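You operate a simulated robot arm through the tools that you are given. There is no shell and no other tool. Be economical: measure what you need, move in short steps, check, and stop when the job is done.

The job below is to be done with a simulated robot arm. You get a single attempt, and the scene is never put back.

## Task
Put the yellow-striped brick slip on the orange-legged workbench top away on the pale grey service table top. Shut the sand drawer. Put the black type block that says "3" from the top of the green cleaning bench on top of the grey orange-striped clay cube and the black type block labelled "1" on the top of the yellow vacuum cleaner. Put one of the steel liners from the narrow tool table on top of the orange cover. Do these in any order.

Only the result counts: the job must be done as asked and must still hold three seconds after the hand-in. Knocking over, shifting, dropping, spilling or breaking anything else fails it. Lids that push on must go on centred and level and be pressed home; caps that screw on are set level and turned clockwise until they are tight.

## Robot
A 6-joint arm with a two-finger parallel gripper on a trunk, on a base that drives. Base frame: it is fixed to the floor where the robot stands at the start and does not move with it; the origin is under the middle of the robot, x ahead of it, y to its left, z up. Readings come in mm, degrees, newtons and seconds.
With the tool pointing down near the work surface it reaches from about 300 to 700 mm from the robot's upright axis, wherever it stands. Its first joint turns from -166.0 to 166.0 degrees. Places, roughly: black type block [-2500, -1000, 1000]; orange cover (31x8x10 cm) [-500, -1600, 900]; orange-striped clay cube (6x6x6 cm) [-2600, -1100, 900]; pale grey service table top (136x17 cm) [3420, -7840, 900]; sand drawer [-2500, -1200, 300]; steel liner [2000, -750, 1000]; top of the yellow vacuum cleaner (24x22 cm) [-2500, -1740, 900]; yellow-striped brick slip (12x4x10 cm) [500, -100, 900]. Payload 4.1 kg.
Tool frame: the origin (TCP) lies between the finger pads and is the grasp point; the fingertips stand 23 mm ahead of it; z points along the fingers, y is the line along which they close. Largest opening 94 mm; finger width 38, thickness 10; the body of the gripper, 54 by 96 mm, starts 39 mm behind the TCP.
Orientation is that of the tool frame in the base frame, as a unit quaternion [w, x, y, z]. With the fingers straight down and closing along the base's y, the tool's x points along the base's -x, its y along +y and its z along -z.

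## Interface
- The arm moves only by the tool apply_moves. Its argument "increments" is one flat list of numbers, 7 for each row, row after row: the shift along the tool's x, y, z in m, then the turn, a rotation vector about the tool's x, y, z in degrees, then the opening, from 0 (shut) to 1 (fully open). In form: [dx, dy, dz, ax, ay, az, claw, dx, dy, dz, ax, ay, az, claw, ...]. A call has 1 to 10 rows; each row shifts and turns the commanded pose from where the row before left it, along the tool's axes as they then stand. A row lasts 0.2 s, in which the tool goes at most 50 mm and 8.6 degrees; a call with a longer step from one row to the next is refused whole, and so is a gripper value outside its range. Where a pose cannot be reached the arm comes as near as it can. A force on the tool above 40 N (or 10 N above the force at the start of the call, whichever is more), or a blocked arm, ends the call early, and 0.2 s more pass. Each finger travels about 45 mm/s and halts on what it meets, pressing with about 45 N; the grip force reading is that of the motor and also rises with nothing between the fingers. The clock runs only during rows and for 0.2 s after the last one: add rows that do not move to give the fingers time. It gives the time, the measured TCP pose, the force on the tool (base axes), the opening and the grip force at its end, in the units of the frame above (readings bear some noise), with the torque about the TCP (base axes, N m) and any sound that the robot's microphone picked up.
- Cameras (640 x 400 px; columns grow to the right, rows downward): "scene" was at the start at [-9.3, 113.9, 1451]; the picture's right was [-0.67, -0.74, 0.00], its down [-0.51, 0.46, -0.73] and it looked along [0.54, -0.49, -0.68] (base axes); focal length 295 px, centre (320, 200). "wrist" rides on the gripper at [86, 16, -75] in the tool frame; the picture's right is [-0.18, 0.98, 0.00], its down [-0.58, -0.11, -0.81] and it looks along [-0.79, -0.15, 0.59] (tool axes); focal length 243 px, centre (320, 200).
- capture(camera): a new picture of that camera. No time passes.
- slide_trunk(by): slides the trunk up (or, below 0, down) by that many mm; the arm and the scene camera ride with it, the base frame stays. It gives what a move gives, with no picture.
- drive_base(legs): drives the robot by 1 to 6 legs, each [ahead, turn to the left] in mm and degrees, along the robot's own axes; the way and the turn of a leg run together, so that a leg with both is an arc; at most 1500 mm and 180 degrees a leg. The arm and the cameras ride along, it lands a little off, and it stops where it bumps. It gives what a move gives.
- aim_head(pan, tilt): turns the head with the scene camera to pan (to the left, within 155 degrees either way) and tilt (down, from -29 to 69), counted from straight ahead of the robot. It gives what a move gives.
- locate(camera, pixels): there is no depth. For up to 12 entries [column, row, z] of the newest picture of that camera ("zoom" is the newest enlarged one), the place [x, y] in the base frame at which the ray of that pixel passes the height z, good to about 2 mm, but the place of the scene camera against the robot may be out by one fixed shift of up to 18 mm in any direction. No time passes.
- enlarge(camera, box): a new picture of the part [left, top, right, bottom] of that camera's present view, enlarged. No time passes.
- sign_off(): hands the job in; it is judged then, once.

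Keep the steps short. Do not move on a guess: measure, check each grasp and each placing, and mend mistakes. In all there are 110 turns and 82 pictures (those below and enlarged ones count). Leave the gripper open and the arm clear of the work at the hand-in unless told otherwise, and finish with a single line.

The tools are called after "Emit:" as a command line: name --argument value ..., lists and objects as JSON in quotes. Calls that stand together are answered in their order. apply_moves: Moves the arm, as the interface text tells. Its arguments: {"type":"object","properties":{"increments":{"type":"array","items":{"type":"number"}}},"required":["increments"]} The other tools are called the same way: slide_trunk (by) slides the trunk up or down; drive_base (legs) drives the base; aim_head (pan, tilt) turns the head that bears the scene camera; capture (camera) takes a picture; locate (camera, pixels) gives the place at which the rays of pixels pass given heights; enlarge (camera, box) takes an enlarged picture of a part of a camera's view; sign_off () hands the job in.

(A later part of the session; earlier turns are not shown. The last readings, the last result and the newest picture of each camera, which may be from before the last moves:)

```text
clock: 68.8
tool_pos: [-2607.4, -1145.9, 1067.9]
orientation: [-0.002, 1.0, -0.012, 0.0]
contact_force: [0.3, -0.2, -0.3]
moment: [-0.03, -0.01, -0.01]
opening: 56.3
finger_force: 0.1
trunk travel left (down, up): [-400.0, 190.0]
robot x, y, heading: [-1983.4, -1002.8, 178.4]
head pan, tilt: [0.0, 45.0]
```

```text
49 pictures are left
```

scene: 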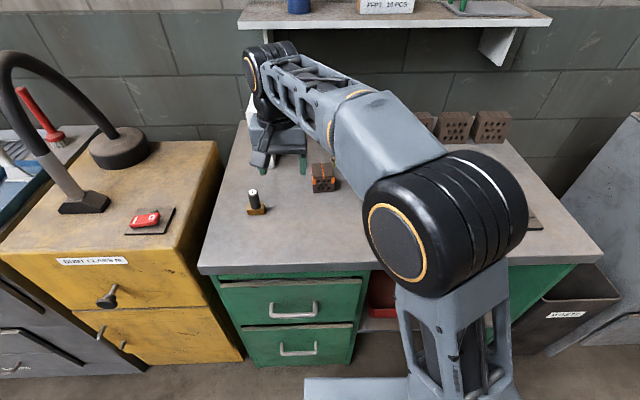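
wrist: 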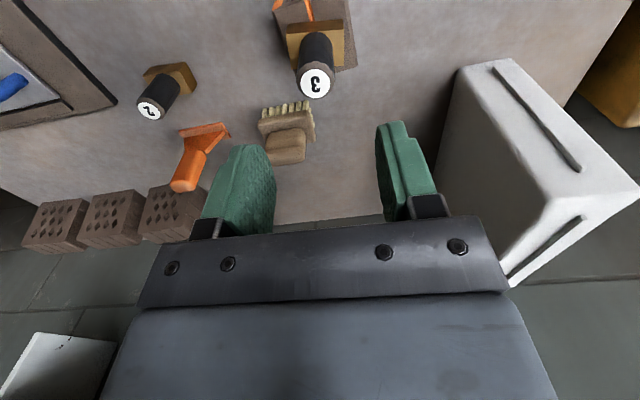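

Block "3" stands on the cube. Retract the arm over the bench front and shift the robot left (-y) to reach block "1" and the vacuum.

Emit:
apply_moves --increments '[0.045, -0.035, 0, 0, 0, 0, 0.7, 0.045, -0.035, 0, 0, 0, 0, 0.7, 0.045, -0.035, 0, 0, 0, 0, 0.7, 0.045, -0.035, 0, 0, 0, 0, 0.7]'

Emit:
drive_base --legs '[[-450, 0], [0, 90], [450, 0], [0, -90], [440, 0]]'

Emit:
capture --camera "wrist"

Emit:
capture --camera "scene"

```text
refused: row 1 steps farther than a row can; nothing moved
```

```text
clock: 83.8
tool_pos: [-2625.9, -1592.7, 1067.7]
orientation: [-0.002, 1.0, -0.014, 0.0]
contact_force: [0.2, 0.5, 0.1]
moment: [0.0, 0.01, -0.02]
opening: 56.5
finger_force: 0.1
trunk travel left (down, up): [-400.0, 190.0]
robot x, y, heading: [-2004.9, -1451.2, 178.2]
head pan, tilt: [0.0, 45.0]
```

```text
48 pictures are left
```

wrist: 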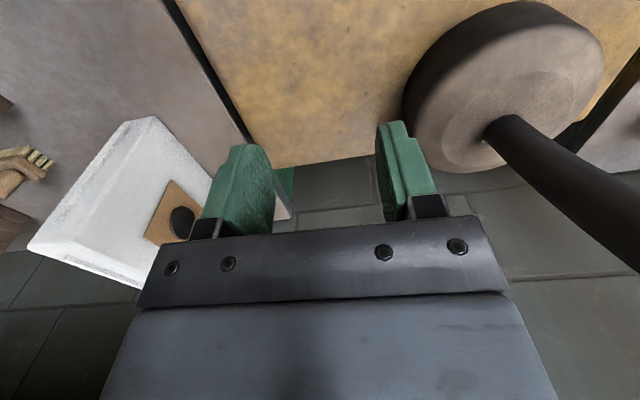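

```text
47 pictures are left
```

scene: 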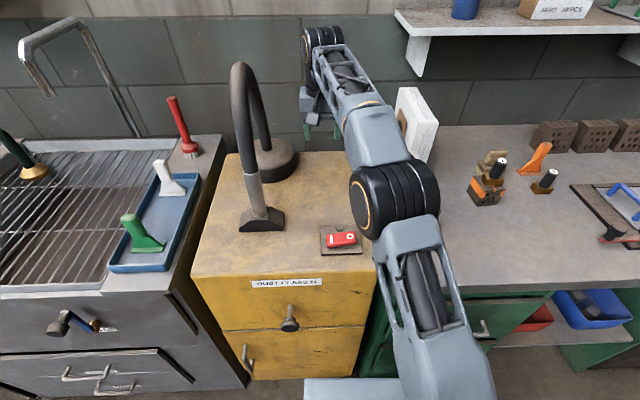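

The first arm move was refused, but the drive went fine with nothing touched (block 3 still stands at (490,170)). Now back the tool off toward me, then over to block "1".

Emit:
apply_moves --increments '[0.0362, 0, 0, 0, 0, 0, 0.7, 0.0362, 0, 0, 0, 0, 0, 0.7, 0.0362, 0, 0, 0, 0, 0, 0.7, 0, -0.0449, 0, 0, 0, 0, 0.7, 0, -0.0449, 0, 0, 0, 0, 0.7, 0, -0.0449, 0, 0, 0, 0, 0.7, 0, -0.0449, 0, 0, 0, 0, 0.7, 0, -0.0449, 0, 0, 0, 0, 0.7, 0, -0.0449, 0, 0, 0, 0, 0.7]'

Emit:
capture --camera "wrist"

```text
clock: 85.8
tool_pos: [-2509.9, -1325.0, 1066.5]
orientation: [-0.002, 1.0, -0.014, -0.001]
contact_force: [1.0, -0.6, 0.4]
moment: [0.03, 0.01, 0.0]
opening: 66.0
finger_force: 0.1
trunk travel left (down, up): [-400.0, 190.0]
robot x, y, heading: [-2002.8, -1449.0, 178.2]
head pan, tilt: [0.0, 45.0]
```

```text
46 pictures are left
```

wrist: 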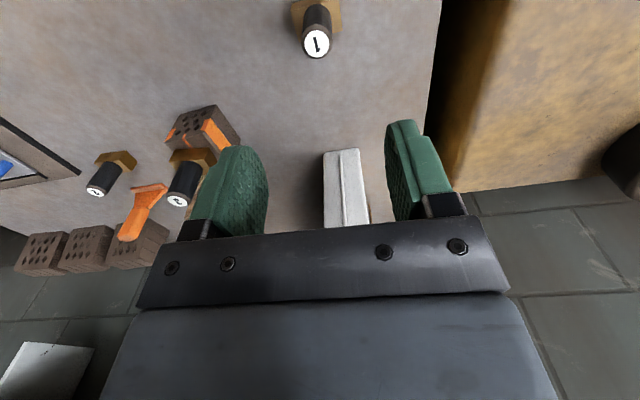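

Emit:
locate --camera "wrist" --pixels '[[316, 43, 920], [325, 152, 850], [340, 150, 1000], [292, 4, 850]]'

```text
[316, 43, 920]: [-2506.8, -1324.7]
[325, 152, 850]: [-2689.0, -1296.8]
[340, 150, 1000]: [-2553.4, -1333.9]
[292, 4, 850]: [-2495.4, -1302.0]
```

Block "1" centre (-2508,-1325), right below. Descend and grip.

Emit:
apply_moves --increments '[0.002, 0, 0.042, 0, 0, 0, 0.7, 0, 0, 0.042, 0, 0, 0, 0.7, 0, 0, 0.042, 0, 0, 0, 0.7, 0, 0, 0.042, 0, 0, 0, 0.7, 0, 0, 0, 0, 0, 0, 0, 0, 0, 0, 0, 0, 0, 0, 0, 0, 0, 0, 0, 0, 0, 0, 0, 0, 0, 0, 0, 0]'

Emit:
apply_moves --increments '[0, 0, -0.03, 0, 0, 0, 0, 0, 0, -0.045, 0, 0, 0, 0, 0, 0, -0.045, 0, 0, 0, 0, 0, 0, -0.04, 0, 0, 0, 0]'

Emit:
capture --camera "wrist"

```text
clock: 87.6
tool_pos: [-2505.5, -1324.1, 902.9]
orientation: [-0.002, 1.0, -0.014, 0.0]
contact_force: [-0.6, -0.7, -0.7]
moment: [0.04, -0.02, -0.02]
opening: 25.0
finger_force: 44.8
trunk travel left (down, up): [-400.0, 190.0]
robot x, y, heading: [-2004.1, -1452.3, 178.1]
head pan, tilt: [0.0, 45.0]
```

```text
clock: 88.6
tool_pos: [-2506.6, -1327.7, 1062.4]
orientation: [-0.001, 1.0, -0.014, 0.0]
contact_force: [0.0, 0.4, -2.3]
moment: [-0.04, -0.05, 0.02]
opening: 25.3
finger_force: 45.2
trunk travel left (down, up): [-400.0, 190.0]
robot x, y, heading: [-2005.6, -1447.0, 178.1]
head pan, tilt: [0.0, 45.0]
```

```text
45 pictures are left
```

wrist: 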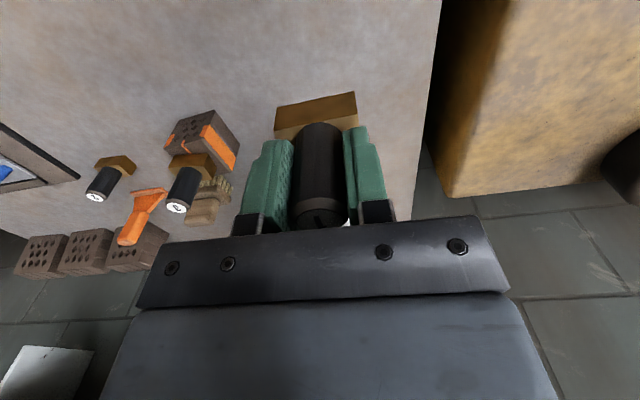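

Block "1" is held. Move to the vacuum's front and look at its top.

Emit:
apply_moves --increments '[0.045, 0, 0, 0, 0, 0, 0, 0.045, 0.0, 0, 0, 0, 0, 0, 0, 0.0389, 0, 0, 0, 0, 0, 0, 0.0389, 0, 0, 0, 0, 0, 0, 0.0389, 0, 0, 0, 0, 0, 0, 0.0389, 0, 0, 0, 0, 0, 0, 0.0389, 0, 0, 0, 0, 0, 0, 0.0389, 0, 0, 0, 0, 0, 0, 0.0389, 0, 0, 0, 0, 0, 0, 0.0389, 0, 0, 0, 0, 0]'

Emit:
capture --camera "wrist"

```text
clock: 90.8
tool_pos: [-2425.6, -1640.8, 1059.0]
orientation: [-0.002, 1.0, -0.014, 0.0]
contact_force: [0.6, 0.1, -2.2]
moment: [-0.04, 0.0, -0.01]
opening: 25.2
finger_force: 45.3
trunk travel left (down, up): [-400.0, 190.0]
robot x, y, heading: [-2003.2, -1448.2, 178.0]
head pan, tilt: [0.0, 45.0]
```

```text
44 pictures are left
```

wrist: 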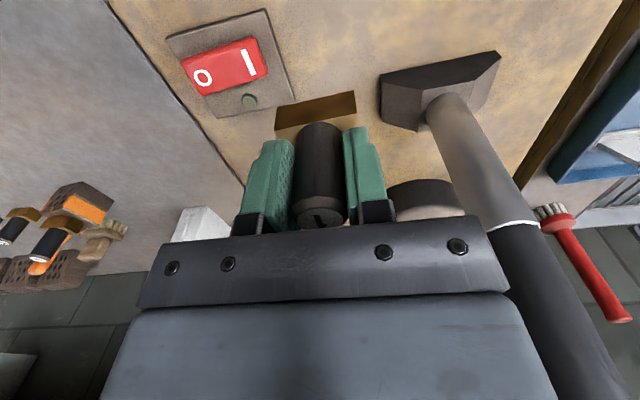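

Emit:
locate --camera "wrist" --pixels '[[166, 40, 850], [166, 40, 900], [264, 9, 850], [264, 9, 900], [297, 93, 850], [297, 93, 900], [380, 84, 850], [380, 84, 900], [498, 55, 850], [498, 55, 900], [335, 50, 850], [335, 50, 900]]'

Emit:
apply_moves --increments '[0.045, 0, 0, 0, 0, 0, 0, 0.045, 0.015, 0, 0, 0, 0, 0, 0, 0.04, 0, 0, 0, 0, 0, 0, 0, 0, 0, 0, 0, 0]'

Emit:
capture --camera "wrist"

```text
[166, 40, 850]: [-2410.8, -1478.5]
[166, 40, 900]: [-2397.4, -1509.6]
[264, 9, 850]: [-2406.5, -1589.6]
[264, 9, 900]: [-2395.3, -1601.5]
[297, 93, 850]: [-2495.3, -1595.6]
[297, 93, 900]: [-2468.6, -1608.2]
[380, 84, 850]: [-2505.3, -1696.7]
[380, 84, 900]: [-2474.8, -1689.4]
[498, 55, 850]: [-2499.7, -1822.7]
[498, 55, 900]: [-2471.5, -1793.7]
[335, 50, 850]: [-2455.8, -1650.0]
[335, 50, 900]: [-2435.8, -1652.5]
```

```text
clock: 91.8
tool_pos: [-2338.6, -1699.3, 1059.8]
orientation: [-0.002, 1.0, -0.014, 0.0]
contact_force: [-0.3, -0.3, -2.2]
moment: [0.01, -0.02, -0.03]
opening: 24.9
finger_force: 44.8
trunk travel left (down, up): [-400.0, 190.0]
robot x, y, heading: [-2005.6, -1452.7, 178.1]
head pan, tilt: [0.0, 45.0]
```

```text
43 pictures are left
```

wrist: 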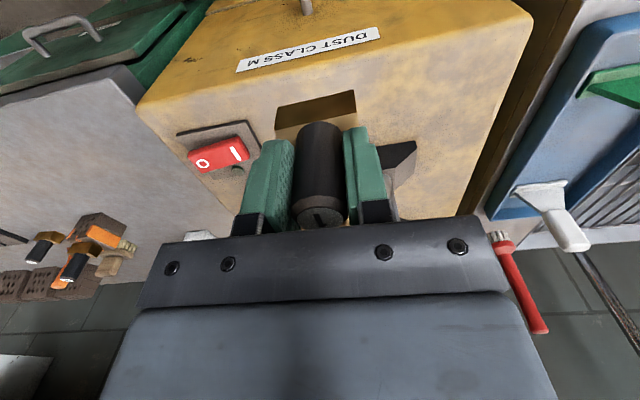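

Emit:
locate --camera "wrist" --pixels '[[177, 135, 850], [177, 135, 900], [246, 121, 850], [246, 121, 900], [415, 142, 850], [415, 142, 900], [140, 107, 850], [140, 107, 900], [530, 20, 850], [530, 20, 900]]'

```text
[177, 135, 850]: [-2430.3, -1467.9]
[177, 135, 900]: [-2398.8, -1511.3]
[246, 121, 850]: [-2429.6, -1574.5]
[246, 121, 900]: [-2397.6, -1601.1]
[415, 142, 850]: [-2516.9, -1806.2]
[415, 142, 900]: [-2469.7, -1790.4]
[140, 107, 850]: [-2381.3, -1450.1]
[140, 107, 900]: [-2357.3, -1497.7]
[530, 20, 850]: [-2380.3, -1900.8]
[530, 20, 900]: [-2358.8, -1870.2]
```

Parallax shows the vacuum top at z≈900; the pad ends at y=-1601, the nozzle begins at x=-2471. A free spot is (-2428,-1678). Moving above it.

Emit:
apply_moves --increments '[-0.0445, -0.0094, 0, 0, 0, 0, 0, -0.0445, -0.0094, 0, 0, 0, 0, 0, 0, 0, 0.045, 0, 0, 0, 0, 0, 0, 0.035, 0, 0, 0, 0, 0, 0, 0.012, 0, 0, 0, 0, 0, 0, 0, 0, 0, 0, 0]'

Emit:
capture --camera "wrist"

```text
clock: 93.2
tool_pos: [-2428.8, -1675.6, 967.4]
orientation: [-0.002, 1.0, -0.014, -0.001]
contact_force: [-0.8, -0.8, -2.3]
moment: [0.01, 0.04, 0.03]
opening: 25.1
finger_force: 44.9
trunk travel left (down, up): [-400.0, 190.0]
robot x, y, heading: [-2003.8, -1455.0, 178.2]
head pan, tilt: [0.0, 45.0]
```

```text
42 pictures are left
```

wrist: 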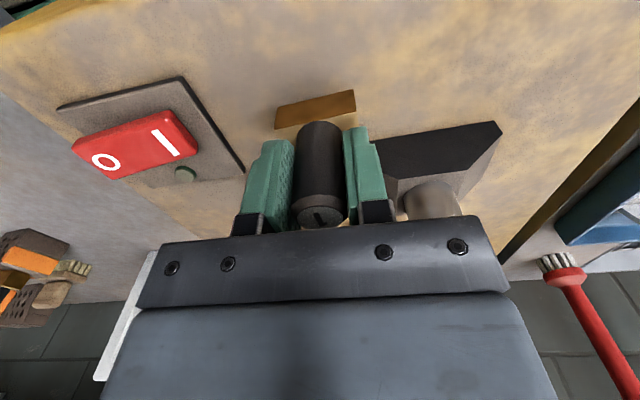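

Clear of nozzle and pad; shift 8 mm toward me for margin and lower until contact.

Emit:
apply_moves --increments '[0.008, 0, 0.004, 0, 0, 0, 0, 0, 0, 0.004, 0, 0, 0, 0, 0, 0, 0.003, 0, 0, 0, 0, 0, 0, 0, 0, 0, 0, 0]'

Emit:
apply_moves --increments '[0, 0, 0.002, 0, 0, 0, 0, 0, 0, 0, 0, 0, 0, 0]'

```text
clock: 94.2
tool_pos: [-2419.1, -1675.4, 956.3]
orientation: [-0.002, 1.0, -0.014, -0.001]
contact_force: [0.0, -0.6, -1.8]
moment: [-0.02, -0.02, -0.02]
opening: 24.8
finger_force: 45.2
trunk travel left (down, up): [-400.0, 190.0]
robot x, y, heading: [-2003.9, -1450.5, 178.3]
head pan, tilt: [0.0, 45.0]
```

```text
clock: 94.8
tool_pos: [-2418.7, -1675.3, 955.4]
orientation: [-0.001, 1.0, -0.014, -0.001]
contact_force: [-1.7, 1.0, 4.1]
moment: [0.02, 0.05, 0.01]
opening: 25.1
finger_force: 44.6
trunk travel left (down, up): [-400.0, 190.0]
robot x, y, heading: [-2001.4, -1447.5, 178.3]
head pan, tilt: [0.0, 45.0]
```

Emit:
apply_moves --increments '[0, 0, 0.001, 0, 0, 0, 0, 0, 0, 0, 0, 0, 0, 0]'

Emit:
apply_moves --increments '[0, 0, 0, 0, 0, 0, 0.45, 0, 0, 0, 0, 0, 0, 0.45, 0, 0, 0, 0, 0, 0, 0.45, 0, 0, -0.03, 0, 0, 0, 0.45, 0, 0, -0.04, 0, 0, 0, 0.45, 0, 0, -0.04, 0, 0, 0, 0.45]'

Emit:
capture --camera "wrist"

```text
clock: 95.4
tool_pos: [-2419.7, -1675.4, 954.8]
orientation: [0.0, 1.0, -0.014, -0.003]
contact_force: [-2.9, -1.8, 18.6]
moment: [-0.35, 0.04, -0.06]
opening: 25.2
finger_force: 45.0
trunk travel left (down, up): [-400.0, 190.0]
robot x, y, heading: [-2001.7, -1454.5, 178.2]
head pan, tilt: [0.0, 45.0]
```

```text
clock: 96.8
tool_pos: [-2417.7, -1675.6, 1065.5]
orientation: [-0.001, 1.0, -0.014, 0.0]
contact_force: [-0.5, 0.2, -0.2]
moment: [-0.02, 0.0, 0.02]
opening: 42.2
finger_force: 0.1
trunk travel left (down, up): [-400.0, 190.0]
robot x, y, heading: [-2005.2, -1453.3, 178.0]
head pan, tilt: [0.0, 45.0]
```

```text
41 pictures are left
```

wrist: 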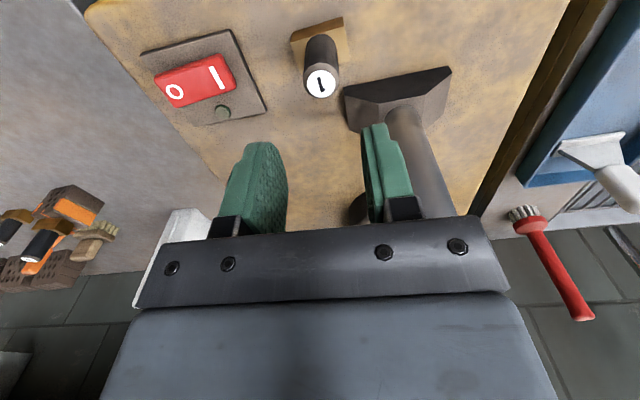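

Block "1" stands on the vacuum. Now back to the start lane, turning north well clear of the blue table.

Emit:
drive_base --legs '[[-700, 0], [0, -88], [1430, 0], [0, -90]]'

Emit:
aim_head --pan -25 --tilt 30

Emit:
capture --camera "scene"

```text
clock: 115.1
tool_pos: [-914.3, 195.9, 1064.7]
orientation: [0.002, 0.005, 1.0, -0.002]
contact_force: [0.4, -0.4, -0.6]
moment: [-0.06, -0.02, 0.01]
opening: 42.1
finger_force: 0.1
trunk travel left (down, up): [-400.0, 190.0]
robot x, y, heading: [-1323.5, -34.0, -0.9]
head pan, tilt: [0.0, 45.0]
```

```text
clock: 116.0
tool_pos: [-913.8, 196.0, 1064.0]
orientation: [0.002, 0.006, 1.0, -0.002]
contact_force: [-0.6, 0.0, -0.1]
moment: [0.0, 0.0, -0.01]
opening: 42.6
finger_force: 0.1
trunk travel left (down, up): [-400.0, 190.0]
robot x, y, heading: [-1326.1, -34.8, -1.2]
head pan, tilt: [-25.0, 30.0]
```

```text
40 pictures are left
```

scene: 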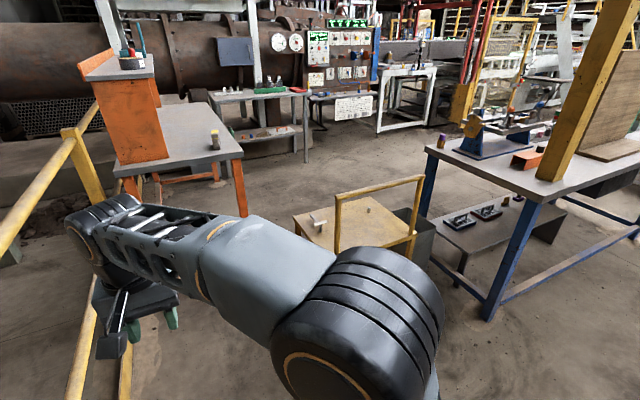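

Emit:
locate --camera "scene" --pixels '[[293, 216, 400], [367, 195, 400], [293, 216, 250], [367, 195, 250], [243, 216, 0], [243, 158, 850], [297, 236, 0], [410, 205, 300], [307, 163, 0], [303, 95, 850], [210, 98, 850], [430, 152, 850]]'

Emit:
apply_moves --increments '[0, -0.045, 0, 0, 0, 0, 0.5, 0, -0.045, 0, 0, 0, 0, 0.5, 0, -0.045, 0, 0, 0, 0, 0.5, 0, -0.045, 0, 0, 0, 0, 0.5, 0, -0.045, 0, 0, 0, 0, 0.5, 0, -0.045, 0, 0, 0, 0, 0.5, 0, -0.045, 0, 0, 0, 0, 0.5, 0, -0.045, 0, 0, 0, 0, 0.5]'

```text
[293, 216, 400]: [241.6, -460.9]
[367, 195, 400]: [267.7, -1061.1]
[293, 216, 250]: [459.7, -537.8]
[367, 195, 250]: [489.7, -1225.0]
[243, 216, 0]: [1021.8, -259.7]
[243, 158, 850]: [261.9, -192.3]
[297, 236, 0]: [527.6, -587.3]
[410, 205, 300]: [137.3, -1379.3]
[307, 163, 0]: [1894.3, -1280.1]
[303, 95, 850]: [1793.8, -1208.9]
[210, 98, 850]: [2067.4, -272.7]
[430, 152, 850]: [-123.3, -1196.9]
```

```text
clock: 117.8
tool_pos: [-916.8, -168.5, 1067.0]
orientation: [0.0, 0.007, 1.0, -0.002]
contact_force: [1.6, -0.2, -0.1]
moment: [-0.02, -0.02, 0.01]
opening: 46.8
finger_force: 0.1
trunk travel left (down, up): [-400.0, 190.0]
robot x, y, heading: [-1326.0, -29.0, -1.1]
head pan, tilt: [-25.0, 30.0]
```

The exit between the cart and the orange table may be narrow; I'll drive up to it and measure before committing.

Emit:
drive_base --legs '[[1100, 1]]'

Emit:
aim_head --pan -60 --tilt 55

Emit:
capture --camera "scene"

Emit:
aim_head --pan -105 --tilt 12

Emit:
capture --camera "scene"

```text
clock: 123.5
tool_pos: [214.1, -176.4, 1067.9]
orientation: [0.0, 0.0, 1.0, -0.002]
contact_force: [0.3, -0.1, 0.0]
moment: [0.0, -0.04, 0.01]
opening: 47.0
finger_force: 0.0
trunk travel left (down, up): [-400.0, 190.0]
robot x, y, heading: [-197.7, -45.9, -0.2]
head pan, tilt: [-25.0, 30.0]
```

```text
clock: 124.5
tool_pos: [214.9, -175.4, 1066.7]
orientation: [0.001, 0.001, 1.0, -0.001]
contact_force: [-0.7, 0.2, -0.1]
moment: [-0.02, -0.03, -0.01]
opening: 47.0
finger_force: 0.0
trunk travel left (down, up): [-400.0, 190.0]
robot x, y, heading: [-196.1, -46.2, -0.2]
head pan, tilt: [-60.0, 55.0]
```

```text
39 pictures are left
```

scene: 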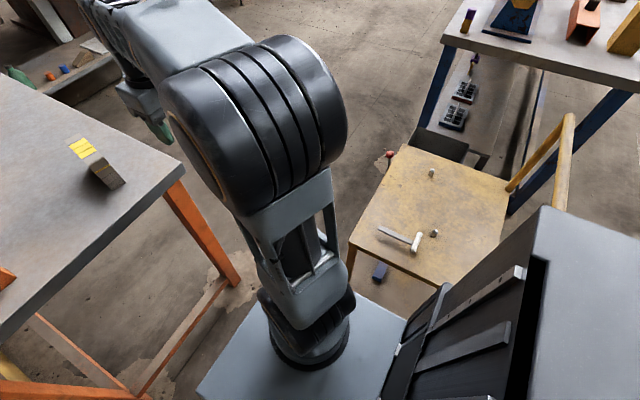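

```text
clock: 125.7
tool_pos: [214.0, -175.2, 1067.0]
orientation: [0.001, 0.0, 1.0, -0.002]
contact_force: [-0.6, 0.7, -0.5]
moment: [0.01, 0.0, -0.01]
opening: 46.9
finger_force: 0.0
trunk travel left (down, up): [-400.0, 190.0]
robot x, y, heading: [-196.3, -47.6, -0.4]
head pan, tilt: [-105.0, 12.0]
```

```text
38 pictures are left
```

scene: 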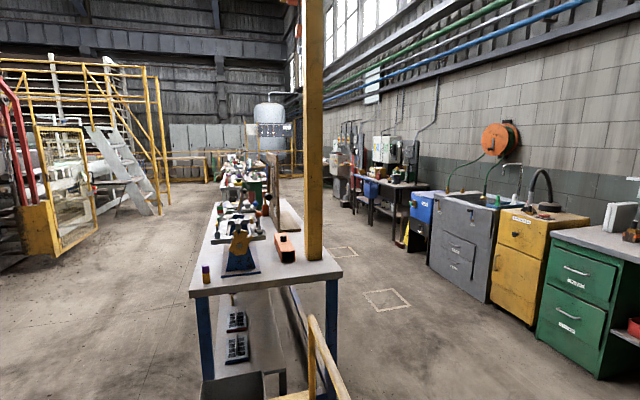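

The cart–table gap is only ~450 mm, too tight for a base of about 440 mm. I'll check the way around the table row's far end.

Emit:
enlarge --camera "scene" --box '[180, 110, 360, 230]'

Emit:
locate --camera "scene" --pixels '[[337, 270, 850], [190, 290, 850], [220, 205, 850], [300, 240, 850], [330, 370, 0], [207, 380, 0]]'

```text
3.33 times, centred on (270, 170) of scene
```

zoom: 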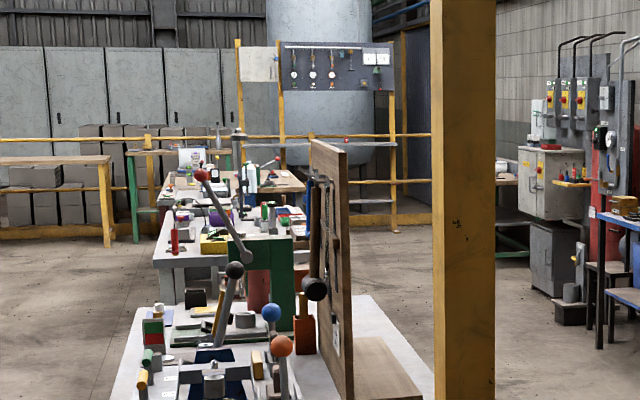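

```text
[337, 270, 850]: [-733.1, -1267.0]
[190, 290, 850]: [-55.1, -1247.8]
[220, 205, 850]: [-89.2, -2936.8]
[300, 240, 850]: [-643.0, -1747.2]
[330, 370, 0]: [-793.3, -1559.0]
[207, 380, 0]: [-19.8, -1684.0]
```

The row's south end is open floor, so I'll take the brick now and go the long way round. First move up to the brick.

Emit:
drive_base --legs '[[180, 0]]'

Emit:
apply_moves --increments '[0.01, 0.02, 0, 0, 0, 5, 1, 0, 0.02, 0, 0, 0, 5, 1, 0, 0, 0, 0, 0, 0, 1, 0, 0, 0, 0, 0, 0, 1]'

Emit:
capture --camera "wrist"

```text
clock: 127.2
tool_pos: [393.9, -176.3, 1067.2]
orientation: [0.001, -0.002, 1.0, -0.001]
contact_force: [0.0, 0.8, 0.5]
moment: [0.0, 0.02, 0.0]
opening: 47.1
finger_force: 0.1
trunk travel left (down, up): [-400.0, 190.0]
robot x, y, heading: [-16.4, -49.7, -0.4]
head pan, tilt: [-105.0, 12.0]
```

```text
clock: 128.2
tool_pos: [384.5, -135.1, 1067.3]
orientation: [0.001, 0.086, 0.996, -0.001]
contact_force: [0.1, 0.3, 1.0]
moment: [-0.04, -0.01, 0.0]
opening: 94.1
finger_force: 0.1
trunk travel left (down, up): [-400.0, 190.0]
robot x, y, heading: [-18.9, -46.8, -0.3]
head pan, tilt: [-105.0, 12.0]
```

```text
36 pictures are left
```

wrist: 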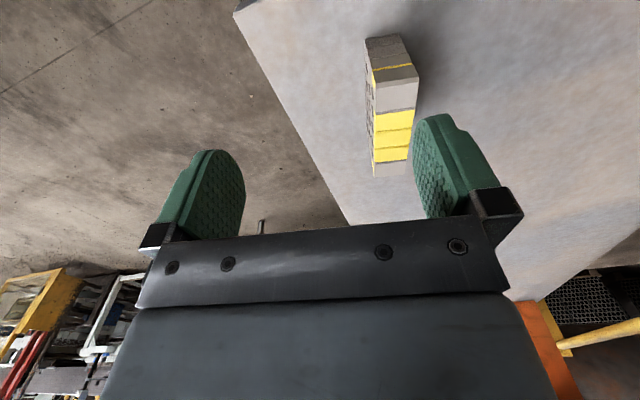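

Emit:
locate --camera "wrist" --pixels '[[366, 39, 850], [402, 33, 850], [376, 84, 950], [418, 79, 950], [373, 176, 950], [407, 172, 950]]'

```text
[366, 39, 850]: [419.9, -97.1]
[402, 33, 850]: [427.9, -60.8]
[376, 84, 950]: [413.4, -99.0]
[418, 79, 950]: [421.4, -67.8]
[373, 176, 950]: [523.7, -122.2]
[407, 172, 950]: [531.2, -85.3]
```

Brick centre about (478,-93), yaw ≈ 11°. Move over it, then look.

Emit:
apply_moves --increments '[-0.0425, 0.0144, 0, 0, 0, 1.2, 1, -0.0425, 0.0144, 0, 0, 0, 0, 1, 0, 0.0285, 0, 0, 0, 0, 1, 0, 0, 0.045, 0, 0, 0, 1, 0, 0, 0.035, 0, 0, 0, 1, 0, 0, 0, 0, 0, 0, 1]'

Emit:
capture --camera "wrist"

```text
clock: 129.6
tool_pos: [480.9, -94.2, 986.0]
orientation: [0.001, 0.097, 0.995, -0.001]
contact_force: [-0.2, -0.2, 0.5]
moment: [0.02, -0.02, 0.0]
opening: 94.0
finger_force: 0.1
trunk travel left (down, up): [-400.0, 190.0]
robot x, y, heading: [-16.8, -47.4, 0.0]
head pan, tilt: [-105.0, 12.0]
```

```text
35 pictures are left
```

wrist: 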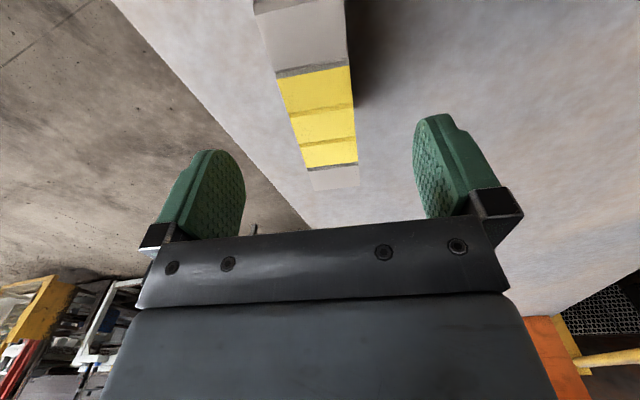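

Emit:
locate --camera "wrist" --pixels '[[277, 76, 950], [350, 66, 950], [303, 170, 950], [358, 164, 950], [315, 190, 950]]'

```text
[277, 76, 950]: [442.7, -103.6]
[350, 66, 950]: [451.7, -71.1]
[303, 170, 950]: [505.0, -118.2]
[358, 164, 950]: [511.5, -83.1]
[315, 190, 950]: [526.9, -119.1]
```

Yellow band centre (478,-94) matches. Descend to z 918 and grip.

Emit:
apply_moves --increments '[0.002, 0, 0.035, 0, 0, 0, 1, 0, 0, 0.033, 0, 0, 0, 1, 0, 0, 0, 0, 0, 0, 0, 0, 0, 0, 0, 0, 0, 0, 0, 0, 0, 0, 0, 0, 0, 0, 0, 0, 0, 0, 0, 0, 0, 0, 0, 0, 0, 0, 0, 0, 0, 0, 0, 0, 0, 0]'

Emit:
apply_moves --increments '[0, 0, -0.02, 0, 0, 0, 0, 0, 0, -0.04, 0, 0, 0, 0, 0, 0, -0.04, 0, 0, 0, 0, 0, 0, -0.04, 0, 0, 0, 0, 0, 0, 0, 0, 0, 0, 0]'

Emit:
capture --camera "wrist"

```text
clock: 131.4
tool_pos: [477.9, -94.1, 918.0]
orientation: [0.0, 0.097, 0.995, -0.002]
contact_force: [0.4, 0.8, 0.1]
moment: [0.13, -0.07, 0.02]
opening: 34.6
finger_force: 45.1
trunk travel left (down, up): [-400.0, 190.0]
robot x, y, heading: [-15.9, -50.3, -0.1]
head pan, tilt: [-105.0, 12.0]
```

```text
clock: 132.6
tool_pos: [479.4, -93.6, 1059.2]
orientation: [0.001, 0.097, 0.995, -0.002]
contact_force: [-0.5, -0.1, -2.4]
moment: [0.01, 0.01, 0.03]
opening: 34.8
finger_force: 44.9
trunk travel left (down, up): [-400.0, 190.0]
robot x, y, heading: [-14.6, -48.2, -0.0]
head pan, tilt: [-105.0, 12.0]
```

```text
34 pictures are left
```

wrist: 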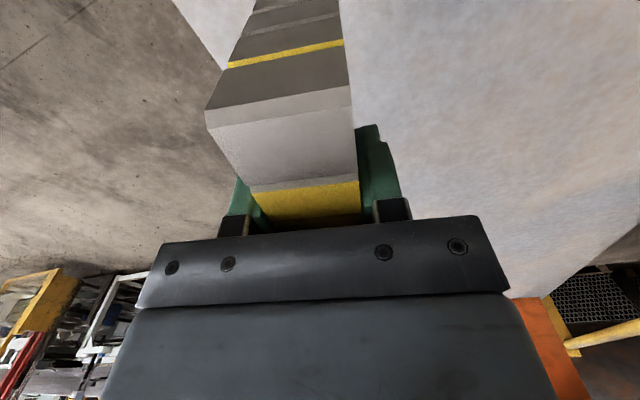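

Brick held (34.8 mm). Back out, turn south and drive down the west aisle at x≈-1500.

Emit:
drive_base --legs '[[-1480, 0], [0, -90], [1500, 0], [1200, 0]]'

Emit:
aim_head --pan 25 --tilt 18

Emit:
capture --camera "scene"

```text
clock: 156.3
tool_pos: [-1481.7, -3223.0, 1059.3]
orientation: [-0.001, 0.771, 0.637, -0.002]
contact_force: [1.0, 1.2, -3.2]
moment: [0.03, -0.01, -0.02]
opening: 34.8
finger_force: 45.1
trunk travel left (down, up): [-400.0, 190.0]
robot x, y, heading: [-1439.6, -2729.5, -89.7]
head pan, tilt: [-105.0, 12.0]
```

```text
clock: 158.4
tool_pos: [-1482.6, -3221.4, 1059.7]
orientation: [-0.001, 0.77, 0.638, -0.001]
contact_force: [0.0, -0.3, -2.1]
moment: [-0.01, -0.05, -0.01]
opening: 34.8
finger_force: 44.4
trunk travel left (down, up): [-400.0, 190.0]
robot x, y, heading: [-1438.8, -2726.7, -90.1]
head pan, tilt: [25.0, 18.0]
```

```text
33 pictures are left
```

scene: 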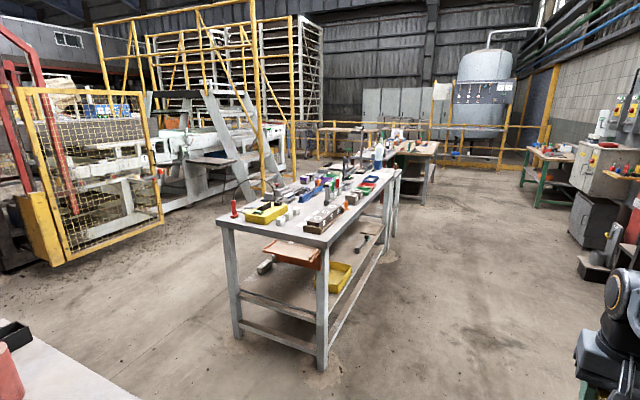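

There is a gap between the first table (bottom-left) and the grey table. Measuring it.

Emit:
locate --camera "scene" --pixels '[[240, 338, 0], [323, 371, 0], [143, 400, 850], [20, 322, 850], [218, 222, 850], [325, 247, 850], [400, 175, 850], [265, 195, 0], [60, 265, 0], [160, 218, 0]]'

Emit:
enlarge --camera "scene" --box '[290, 110, 450, 210]'

```text
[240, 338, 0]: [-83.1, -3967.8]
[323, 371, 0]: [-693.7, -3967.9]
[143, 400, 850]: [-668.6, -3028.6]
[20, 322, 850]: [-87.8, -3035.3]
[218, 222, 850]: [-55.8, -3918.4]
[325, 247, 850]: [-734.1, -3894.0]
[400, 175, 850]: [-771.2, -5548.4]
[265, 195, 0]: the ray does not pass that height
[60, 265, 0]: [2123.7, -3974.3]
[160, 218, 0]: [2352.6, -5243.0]
```

```text
4.00 times, centred on (370, 160) of scene
```

zoom: 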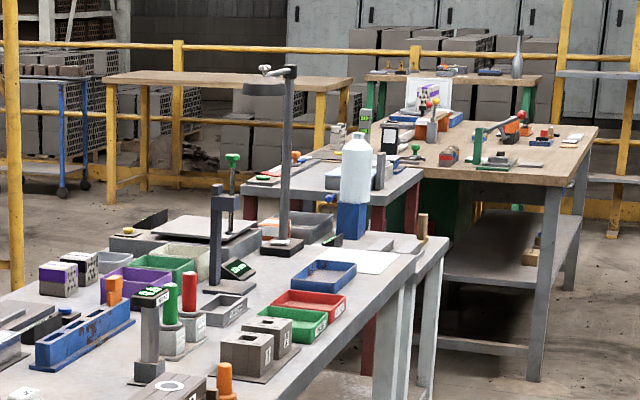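

The gap is 870 mm wide (y -3030…-3900). Go through its middle at y=-3465 into the east aisle.

Emit:
drive_base --legs '[[738, 0], [0, 90]]'

```text
clock: 166.3
tool_pos: [-938.2, -3514.0, 1058.5]
orientation: [0.001, 0.093, 0.996, -0.002]
contact_force: [0.0, -0.1, -2.4]
moment: [0.01, 0.02, 0.0]
opening: 34.9
finger_force: 44.9
trunk travel left (down, up): [-400.0, 190.0]
robot x, y, heading: [-1437.5, -3473.8, 0.3]
head pan, tilt: [25.0, 18.0]
```

Emit:
drive_base --legs '[[1300, 0], [1200, 0], [0, -60]]'

Emit:
aim_head --pan 0 --tilt 15

Emit:
capture --camera "scene"

```text
clock: 181.2
tool_pos: [1256.3, -3951.1, 1058.6]
orientation: [0.0, 0.593, 0.806, -0.002]
contact_force: [0.1, 0.6, -2.8]
moment: [0.02, 0.02, 0.01]
opening: 34.9
finger_force: 44.7
trunk travel left (down, up): [-400.0, 190.0]
robot x, y, heading: [1060.1, -3492.8, -61.5]
head pan, tilt: [25.0, 18.0]
```

```text
clock: 182.1
tool_pos: [1257.1, -3950.9, 1059.6]
orientation: [-0.001, 0.592, 0.806, -0.002]
contact_force: [-0.8, -0.1, -2.1]
moment: [0.0, 0.0, -0.01]
opening: 34.8
finger_force: 45.3
trunk travel left (down, up): [-400.0, 190.0]
robot x, y, heading: [1060.6, -3488.1, -61.7]
head pan, tilt: [0.0, 15.0]
```

```text
31 pictures are left
```

scene: 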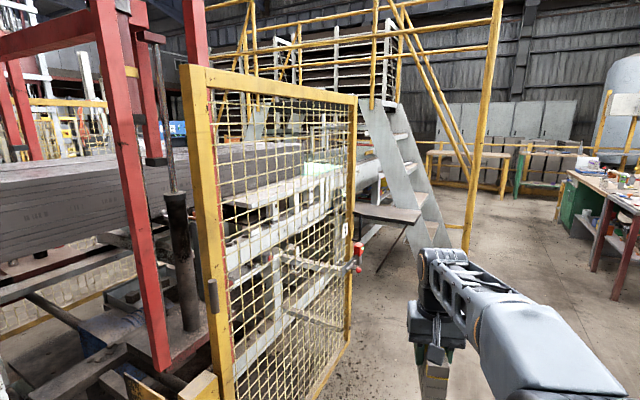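

Emit:
locate --camera "scene" --pixels '[[468, 252, 0], [385, 245, 0], [345, 345, 0], [625, 298, 0], [595, 268, 0], [505, 195, 0], [560, 222, 0], [575, 185, 850], [430, 155, 850]]'

Emit:
enlarge --camera "scene" --box '[300, 100, 620, 300]'

```text
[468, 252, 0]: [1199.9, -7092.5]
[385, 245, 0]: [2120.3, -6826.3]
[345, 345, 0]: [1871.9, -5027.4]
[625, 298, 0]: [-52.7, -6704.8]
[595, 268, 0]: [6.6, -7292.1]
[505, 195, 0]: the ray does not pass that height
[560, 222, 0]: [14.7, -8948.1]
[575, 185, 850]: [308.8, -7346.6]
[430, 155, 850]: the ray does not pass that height
```

```text
2.00 times, centred on (460, 200) of scene
```

zoom: 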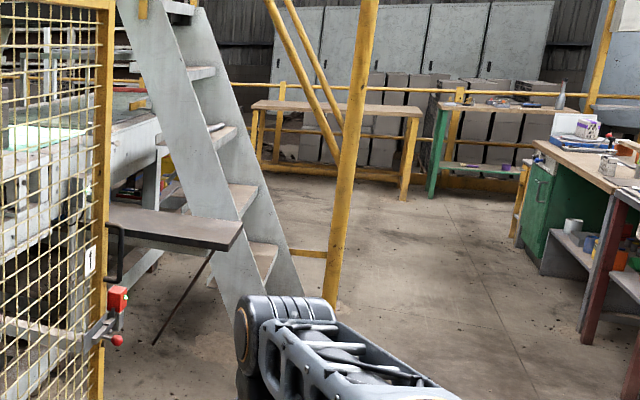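

A lane leads south past the ladder. I'll drive to y≈-6000 and look toward (3420,-7840).

Emit:
drive_base --legs '[[0, -33], [1300, 0], [1200, 0]]'

Emit:
aim_head --pan 25 --tilt 18

Emit:
capture --camera "scene"

```text
clock: 195.8
tool_pos: [761.7, -6456.9, 1058.5]
orientation: [-0.001, 0.801, 0.599, -0.001]
contact_force: [0.2, -0.5, -3.6]
moment: [0.02, 0.0, 0.0]
opening: 35.1
finger_force: 44.9
trunk travel left (down, up): [-400.0, 190.0]
robot x, y, heading: [853.4, -5967.6, -95.7]
head pan, tilt: [0.0, 15.0]
```

```text
clock: 196.7
tool_pos: [761.4, -6456.3, 1058.5]
orientation: [-0.001, 0.801, 0.599, -0.002]
contact_force: [0.1, 0.1, -2.0]
moment: [-0.01, 0.01, -0.01]
opening: 34.9
finger_force: 45.5
trunk travel left (down, up): [-400.0, 190.0]
robot x, y, heading: [851.8, -5965.8, -95.7]
head pan, tilt: [25.0, 18.0]
```

```text
29 pictures are left
```

scene: 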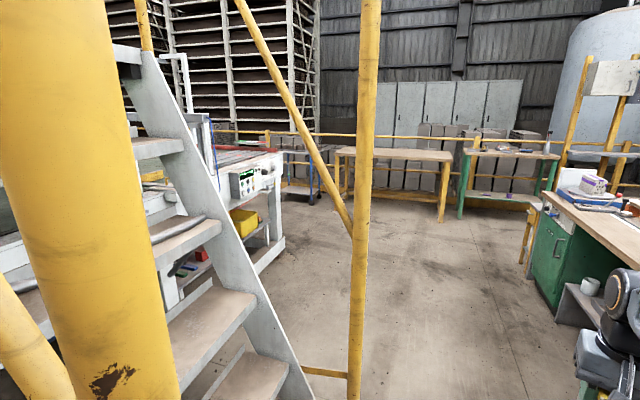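

Emit:
locate --camera "scene" --pixels '[[355, 400, 0], [285, 245, 0], [440, 222, 0], [555, 315, 0], [525, 262, 0], [640, 268, 850], [545, 192, 850], [335, 196, 0], [440, 160, 850], [340, 150, 850]]'

Emit:
aim_head --pan 5 --tilt 40

Emit:
capture --camera "scene"

```text
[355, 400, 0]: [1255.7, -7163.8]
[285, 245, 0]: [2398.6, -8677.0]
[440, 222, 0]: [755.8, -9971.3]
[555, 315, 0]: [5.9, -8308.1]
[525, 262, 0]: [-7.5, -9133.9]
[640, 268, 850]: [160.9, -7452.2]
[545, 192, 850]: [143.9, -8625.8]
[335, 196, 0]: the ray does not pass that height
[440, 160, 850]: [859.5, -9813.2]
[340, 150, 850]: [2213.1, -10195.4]
```

```text
clock: 197.5
tool_pos: [760.6, -6456.9, 1059.0]
orientation: [0.0, 0.801, 0.599, -0.001]
contact_force: [0.3, 0.2, -2.9]
moment: [-0.03, -0.03, 0.01]
opening: 34.9
finger_force: 44.4
trunk travel left (down, up): [-400.0, 190.0]
robot x, y, heading: [852.0, -5969.7, -95.3]
head pan, tilt: [5.0, 40.0]
```

```text
28 pictures are left
```

scene: 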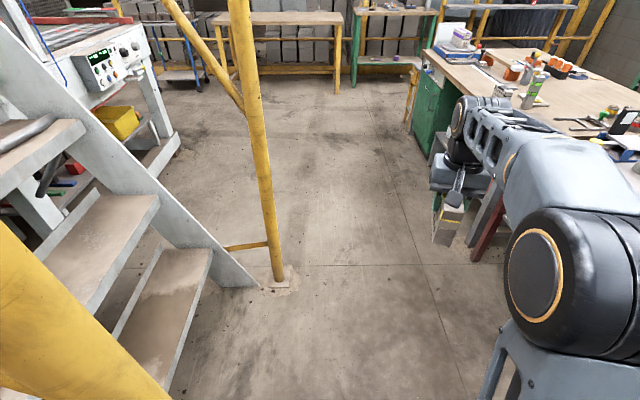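

Emit:
locate --camera "scene" --pixels '[[280, 288, 0], [258, 286, 0], [170, 398, 0], [170, 398, 600], [476, 258, 0], [430, 55, 850], [178, 152, 0], [437, 145, 0]]'

```text
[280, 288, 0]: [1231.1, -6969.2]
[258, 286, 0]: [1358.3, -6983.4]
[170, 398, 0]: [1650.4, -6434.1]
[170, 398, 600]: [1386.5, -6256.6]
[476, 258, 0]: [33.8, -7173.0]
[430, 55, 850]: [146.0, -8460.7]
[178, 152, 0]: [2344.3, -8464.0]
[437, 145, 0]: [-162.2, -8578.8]
```

Lane between post (1230) and table edge (160) is fine on this heading. Drive to y≈-9150 and turn east to look.

Emit:
drive_base --legs '[[1500, 0], [1450, 0], [200, 0], [0, 95]]'

Emit:
aim_head --pan 20 --tilt 15

Emit:
capture --camera "scene"

```text
clock: 216.8
tool_pos: [1079.0, -9141.3, 1058.6]
orientation: [0.001, 0.113, 0.994, -0.001]
contact_force: [0.1, 0.4, -3.2]
moment: [-0.01, 0.05, -0.04]
opening: 34.7
finger_force: 45.3
trunk travel left (down, up): [-400.0, 190.0]
robot x, y, heading: [582.0, -9081.6, -2.0]
head pan, tilt: [5.0, 40.0]
```

```text
clock: 217.7
tool_pos: [1078.3, -9142.4, 1058.7]
orientation: [0.001, 0.112, 0.994, -0.001]
contact_force: [-0.1, 0.3, -2.1]
moment: [0.01, 0.02, -0.01]
opening: 34.8
finger_force: 44.7
trunk travel left (down, up): [-400.0, 190.0]
robot x, y, heading: [587.2, -9079.4, -1.9]
head pan, tilt: [20.0, 15.0]
```

```text
27 pictures are left
```

scene: 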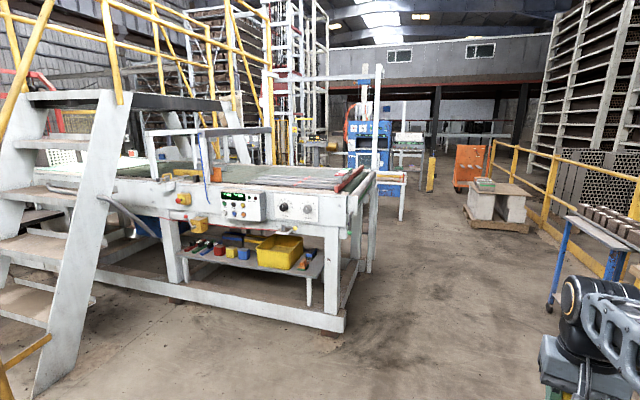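

Emit:
enlarge --camera "scene" --box '[140, 90, 430, 270]'

Emit:
locate --camera "scene" --pixels '[[291, 175, 900], [356, 190, 900], [376, 175, 900], [400, 180, 900], [340, 330, 0], [370, 270, 0], [402, 220, 0], [265, 190, 900], [175, 184, 900]]'

```text
2.21 times, centred on (285, 180) of scene
```

zoom: 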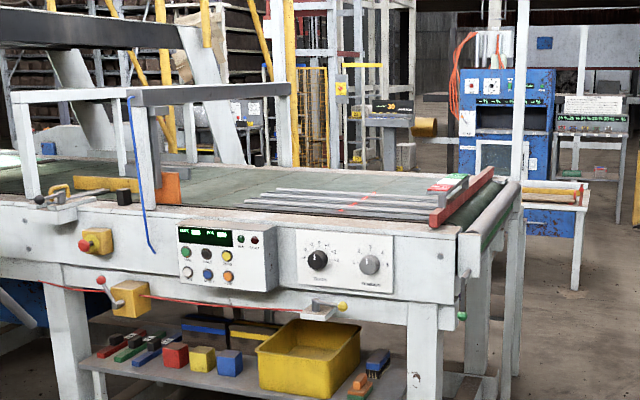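

```text
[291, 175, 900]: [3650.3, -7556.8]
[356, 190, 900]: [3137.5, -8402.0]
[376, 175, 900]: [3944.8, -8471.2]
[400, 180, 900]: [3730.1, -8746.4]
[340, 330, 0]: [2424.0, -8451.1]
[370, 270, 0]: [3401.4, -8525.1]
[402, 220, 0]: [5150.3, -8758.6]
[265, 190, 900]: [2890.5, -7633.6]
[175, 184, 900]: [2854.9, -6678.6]
```

Emit:
locate --camera "scene" --pixels '[[549, 309, 0], [605, 280, 0], [465, 220, 0], [528, 232, 0], [565, 215, 850], [340, 322, 0]]'

```text
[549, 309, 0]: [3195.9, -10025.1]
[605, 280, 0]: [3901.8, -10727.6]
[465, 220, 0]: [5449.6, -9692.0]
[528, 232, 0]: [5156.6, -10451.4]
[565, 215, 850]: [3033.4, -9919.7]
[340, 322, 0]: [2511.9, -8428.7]
```

The lane is clear (y -8530…-9900). Drive east past the machine's end and look at its far side.

Emit:
drive_base --legs '[[1500, 0], [1500, 0], [700, 0], [0, 90]]'

Emit:
aim_head --pan 10 --tilt 25

Emit:
capture --camera "scene"

```text
clock: 239.5
tool_pos: [4357.2, -8788.9, 1059.0]
orientation: [0.002, -0.614, 0.789, -0.001]
contact_force: [0.2, -0.3, -3.4]
moment: [-0.01, -0.01, 0.0]
opening: 34.7
finger_force: 45.2
trunk travel left (down, up): [-400.0, 190.0]
robot x, y, heading: [4280.0, -9278.3, 86.7]
head pan, tilt: [20.0, 15.0]
```

```text
clock: 240.2
tool_pos: [4357.2, -8788.9, 1059.6]
orientation: [0.001, -0.614, 0.789, -0.001]
contact_force: [-0.2, 0.3, -2.3]
moment: [0.02, 0.02, 0.02]
opening: 34.6
finger_force: 45.1
trunk travel left (down, up): [-400.0, 190.0]
robot x, y, heading: [4282.1, -9281.0, 86.7]
head pan, tilt: [10.0, 25.0]
```

```text
25 pictures are left
```

scene: 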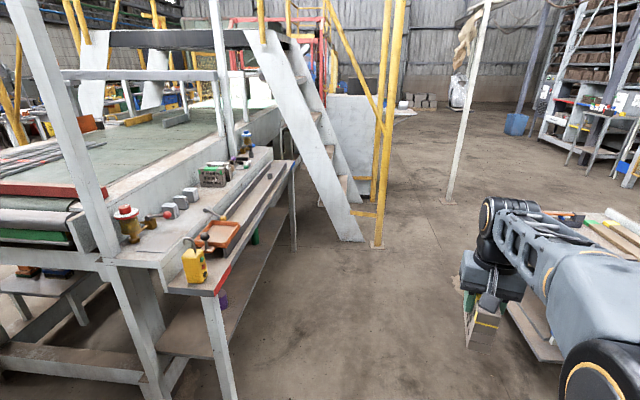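

There it is: a narrow service table on the machine's east side. Enlarge to see surfaces and items.

Emit:
enlarge --camera "scene" --box '[90, 120, 330, 320]'

Emit:
locate --camera "scene" --pixels '[[105, 262, 900], [170, 290, 900], [213, 293, 900], [295, 162, 900], [250, 150, 900], [170, 290, 850], [213, 293, 850], [295, 162, 850], [240, 215, 900], [220, 399, 0], [360, 245, 0], [378, 248, 0]]'

```text
2.00 times, centred on (210, 220) of scene
```

zoom: 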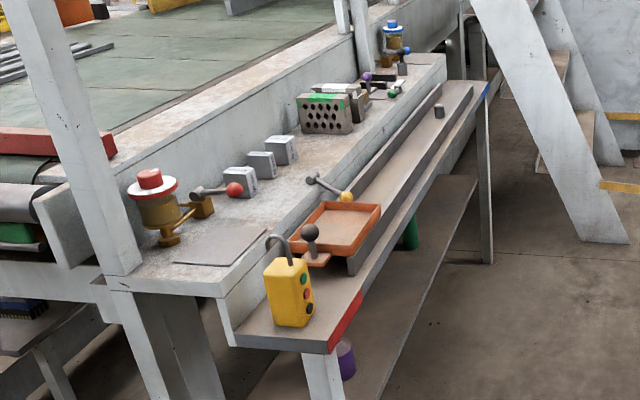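

```text
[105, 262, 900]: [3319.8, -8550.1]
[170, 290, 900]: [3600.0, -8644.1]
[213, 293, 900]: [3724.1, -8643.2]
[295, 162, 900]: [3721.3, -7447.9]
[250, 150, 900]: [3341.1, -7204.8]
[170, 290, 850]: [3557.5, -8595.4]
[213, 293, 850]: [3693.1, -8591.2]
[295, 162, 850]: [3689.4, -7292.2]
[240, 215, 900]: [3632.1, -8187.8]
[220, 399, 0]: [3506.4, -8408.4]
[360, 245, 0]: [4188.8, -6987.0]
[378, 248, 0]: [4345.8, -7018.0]
```

Emit:
locate --camera "zoom" --pixels '[[222, 292, 900], [445, 62, 900], [297, 163, 900], [303, 132, 900], [352, 133, 900], [262, 180, 900], [340, 160, 900], [265, 250, 900], [400, 95, 900], [405, 75, 900], [335, 148, 900]]'

```text
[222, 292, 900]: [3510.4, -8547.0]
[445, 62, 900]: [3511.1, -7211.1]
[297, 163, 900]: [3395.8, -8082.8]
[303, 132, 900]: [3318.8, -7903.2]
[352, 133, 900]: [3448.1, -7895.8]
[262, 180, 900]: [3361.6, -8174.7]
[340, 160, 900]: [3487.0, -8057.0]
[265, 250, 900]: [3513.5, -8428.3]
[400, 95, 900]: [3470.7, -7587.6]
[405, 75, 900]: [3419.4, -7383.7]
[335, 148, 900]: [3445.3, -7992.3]
```

The upper pale grey shelf at z=900, x 3340–3510, y -8547…-7211 matches. Free spot between the cubes and the perforated brick at y≈-7990. Drive alongside and face it.

Emit:
drive_base --legs '[[0, 5], [1290, 0], [0, 88]]'

Emit:
apply_moves --increments '[0.04, 0, 0, 0, 0, -5.6, 0, 0.0, 0, 0, 0, 0, -5.6, 0, 0, 0, 0, 0, 0, 0, 0]'

Emit:
aim_head --pan 0 --tilt 45

Emit:
capture --camera "scene"

```text
clock: 250.8
tool_pos: [3734.3, -7968.0, 1059.3]
orientation: [-0.002, 0.996, -0.091, 0.0]
contact_force: [0.2, -0.7, -2.0]
moment: [0.02, -0.02, -0.02]
opening: 34.9
finger_force: 45.3
trunk travel left (down, up): [-400.0, 190.0]
robot x, y, heading: [4231.1, -8008.0, -179.6]
head pan, tilt: [10.0, 25.0]
```

```text
clock: 251.6
tool_pos: [3773.4, -7974.7, 1057.4]
orientation: [-0.002, 1.0, 0.007, 0.001]
contact_force: [-0.4, -0.6, -2.5]
moment: [-0.03, -0.02, 0.02]
opening: 34.7
finger_force: 45.2
trunk travel left (down, up): [-400.0, 190.0]
robot x, y, heading: [4230.4, -8010.0, -179.6]
head pan, tilt: [10.0, 25.0]
```

```text
clock: 252.5
tool_pos: [3772.6, -7974.6, 1058.3]
orientation: [-0.002, 1.0, 0.006, 0.0]
contact_force: [-0.6, -0.5, -3.4]
moment: [-0.03, -0.01, -0.04]
opening: 34.6
finger_force: 44.6
trunk travel left (down, up): [-400.0, 190.0]
robot x, y, heading: [4229.2, -8003.4, -179.6]
head pan, tilt: [0.0, 45.0]
```

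```text
23 pictures are left
```

scene: 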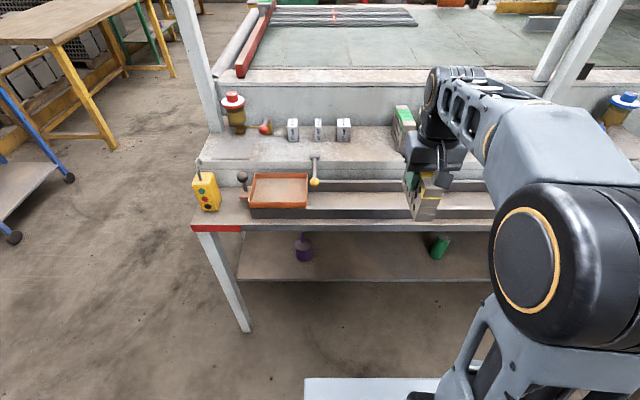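

Emit:
locate --camera "scene" --pixels '[[352, 140, 900], [394, 148, 900], [372, 150, 900], [260, 162, 900], [370, 128, 900], [300, 218, 850], [300, 218, 800]]'

Emit:
capture --camera "wrist"

```text
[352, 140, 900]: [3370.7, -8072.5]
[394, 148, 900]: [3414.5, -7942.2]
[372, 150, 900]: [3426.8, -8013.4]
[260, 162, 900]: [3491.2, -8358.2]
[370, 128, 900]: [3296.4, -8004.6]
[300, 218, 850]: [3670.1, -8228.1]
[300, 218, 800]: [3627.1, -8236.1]
```

```text
22 pictures are left
```

wrist: 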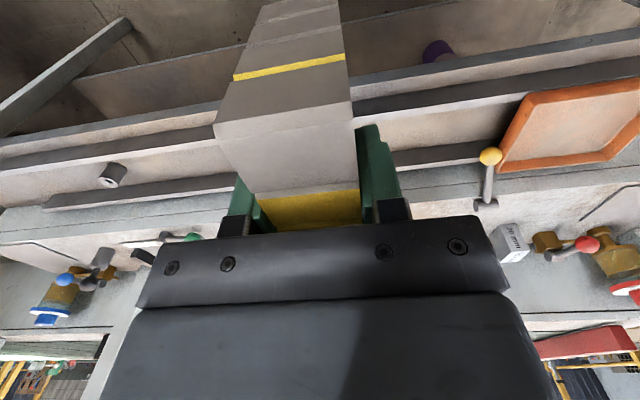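

Gap y -8077…-7947 on the shelf (corrected). Drive in 190 mm, then position above.

Emit:
drive_base --legs '[[190, 0]]'

Emit:
capture --camera "wrist"

```text
clock: 254.0
tool_pos: [3581.1, -7977.1, 1057.1]
orientation: [-0.002, 1.0, 0.008, 0.001]
contact_force: [-0.4, -0.4, -3.0]
moment: [-0.01, -0.03, 0.0]
opening: 35.1
finger_force: 45.4
trunk travel left (down, up): [-400.0, 190.0]
robot x, y, heading: [4040.5, -8011.4, -179.4]
head pan, tilt: [0.0, 45.0]
```

```text
21 pictures are left
```

wrist: 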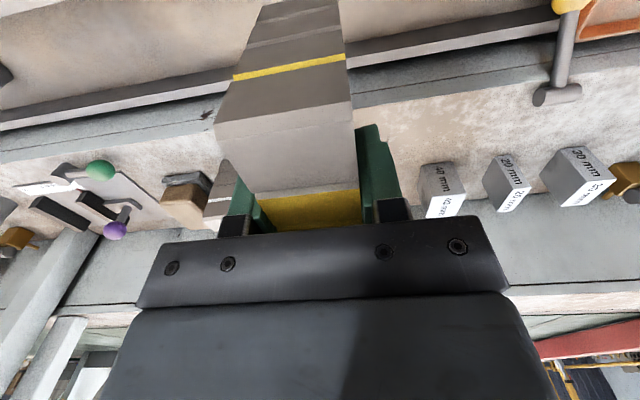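

Emit:
locate --camera "wrist" --pixels '[[420, 166, 900], [452, 163, 900], [226, 162, 900], [205, 205, 900], [100, 148, 900], [480, 92, 900], [500, 215, 900], [165, 195, 900]]'

```text
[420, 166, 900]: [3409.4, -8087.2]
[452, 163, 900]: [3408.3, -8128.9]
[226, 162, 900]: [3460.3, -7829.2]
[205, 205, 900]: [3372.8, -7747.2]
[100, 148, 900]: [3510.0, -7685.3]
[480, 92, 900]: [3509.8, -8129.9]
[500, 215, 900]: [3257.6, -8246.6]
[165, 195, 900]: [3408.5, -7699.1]
```

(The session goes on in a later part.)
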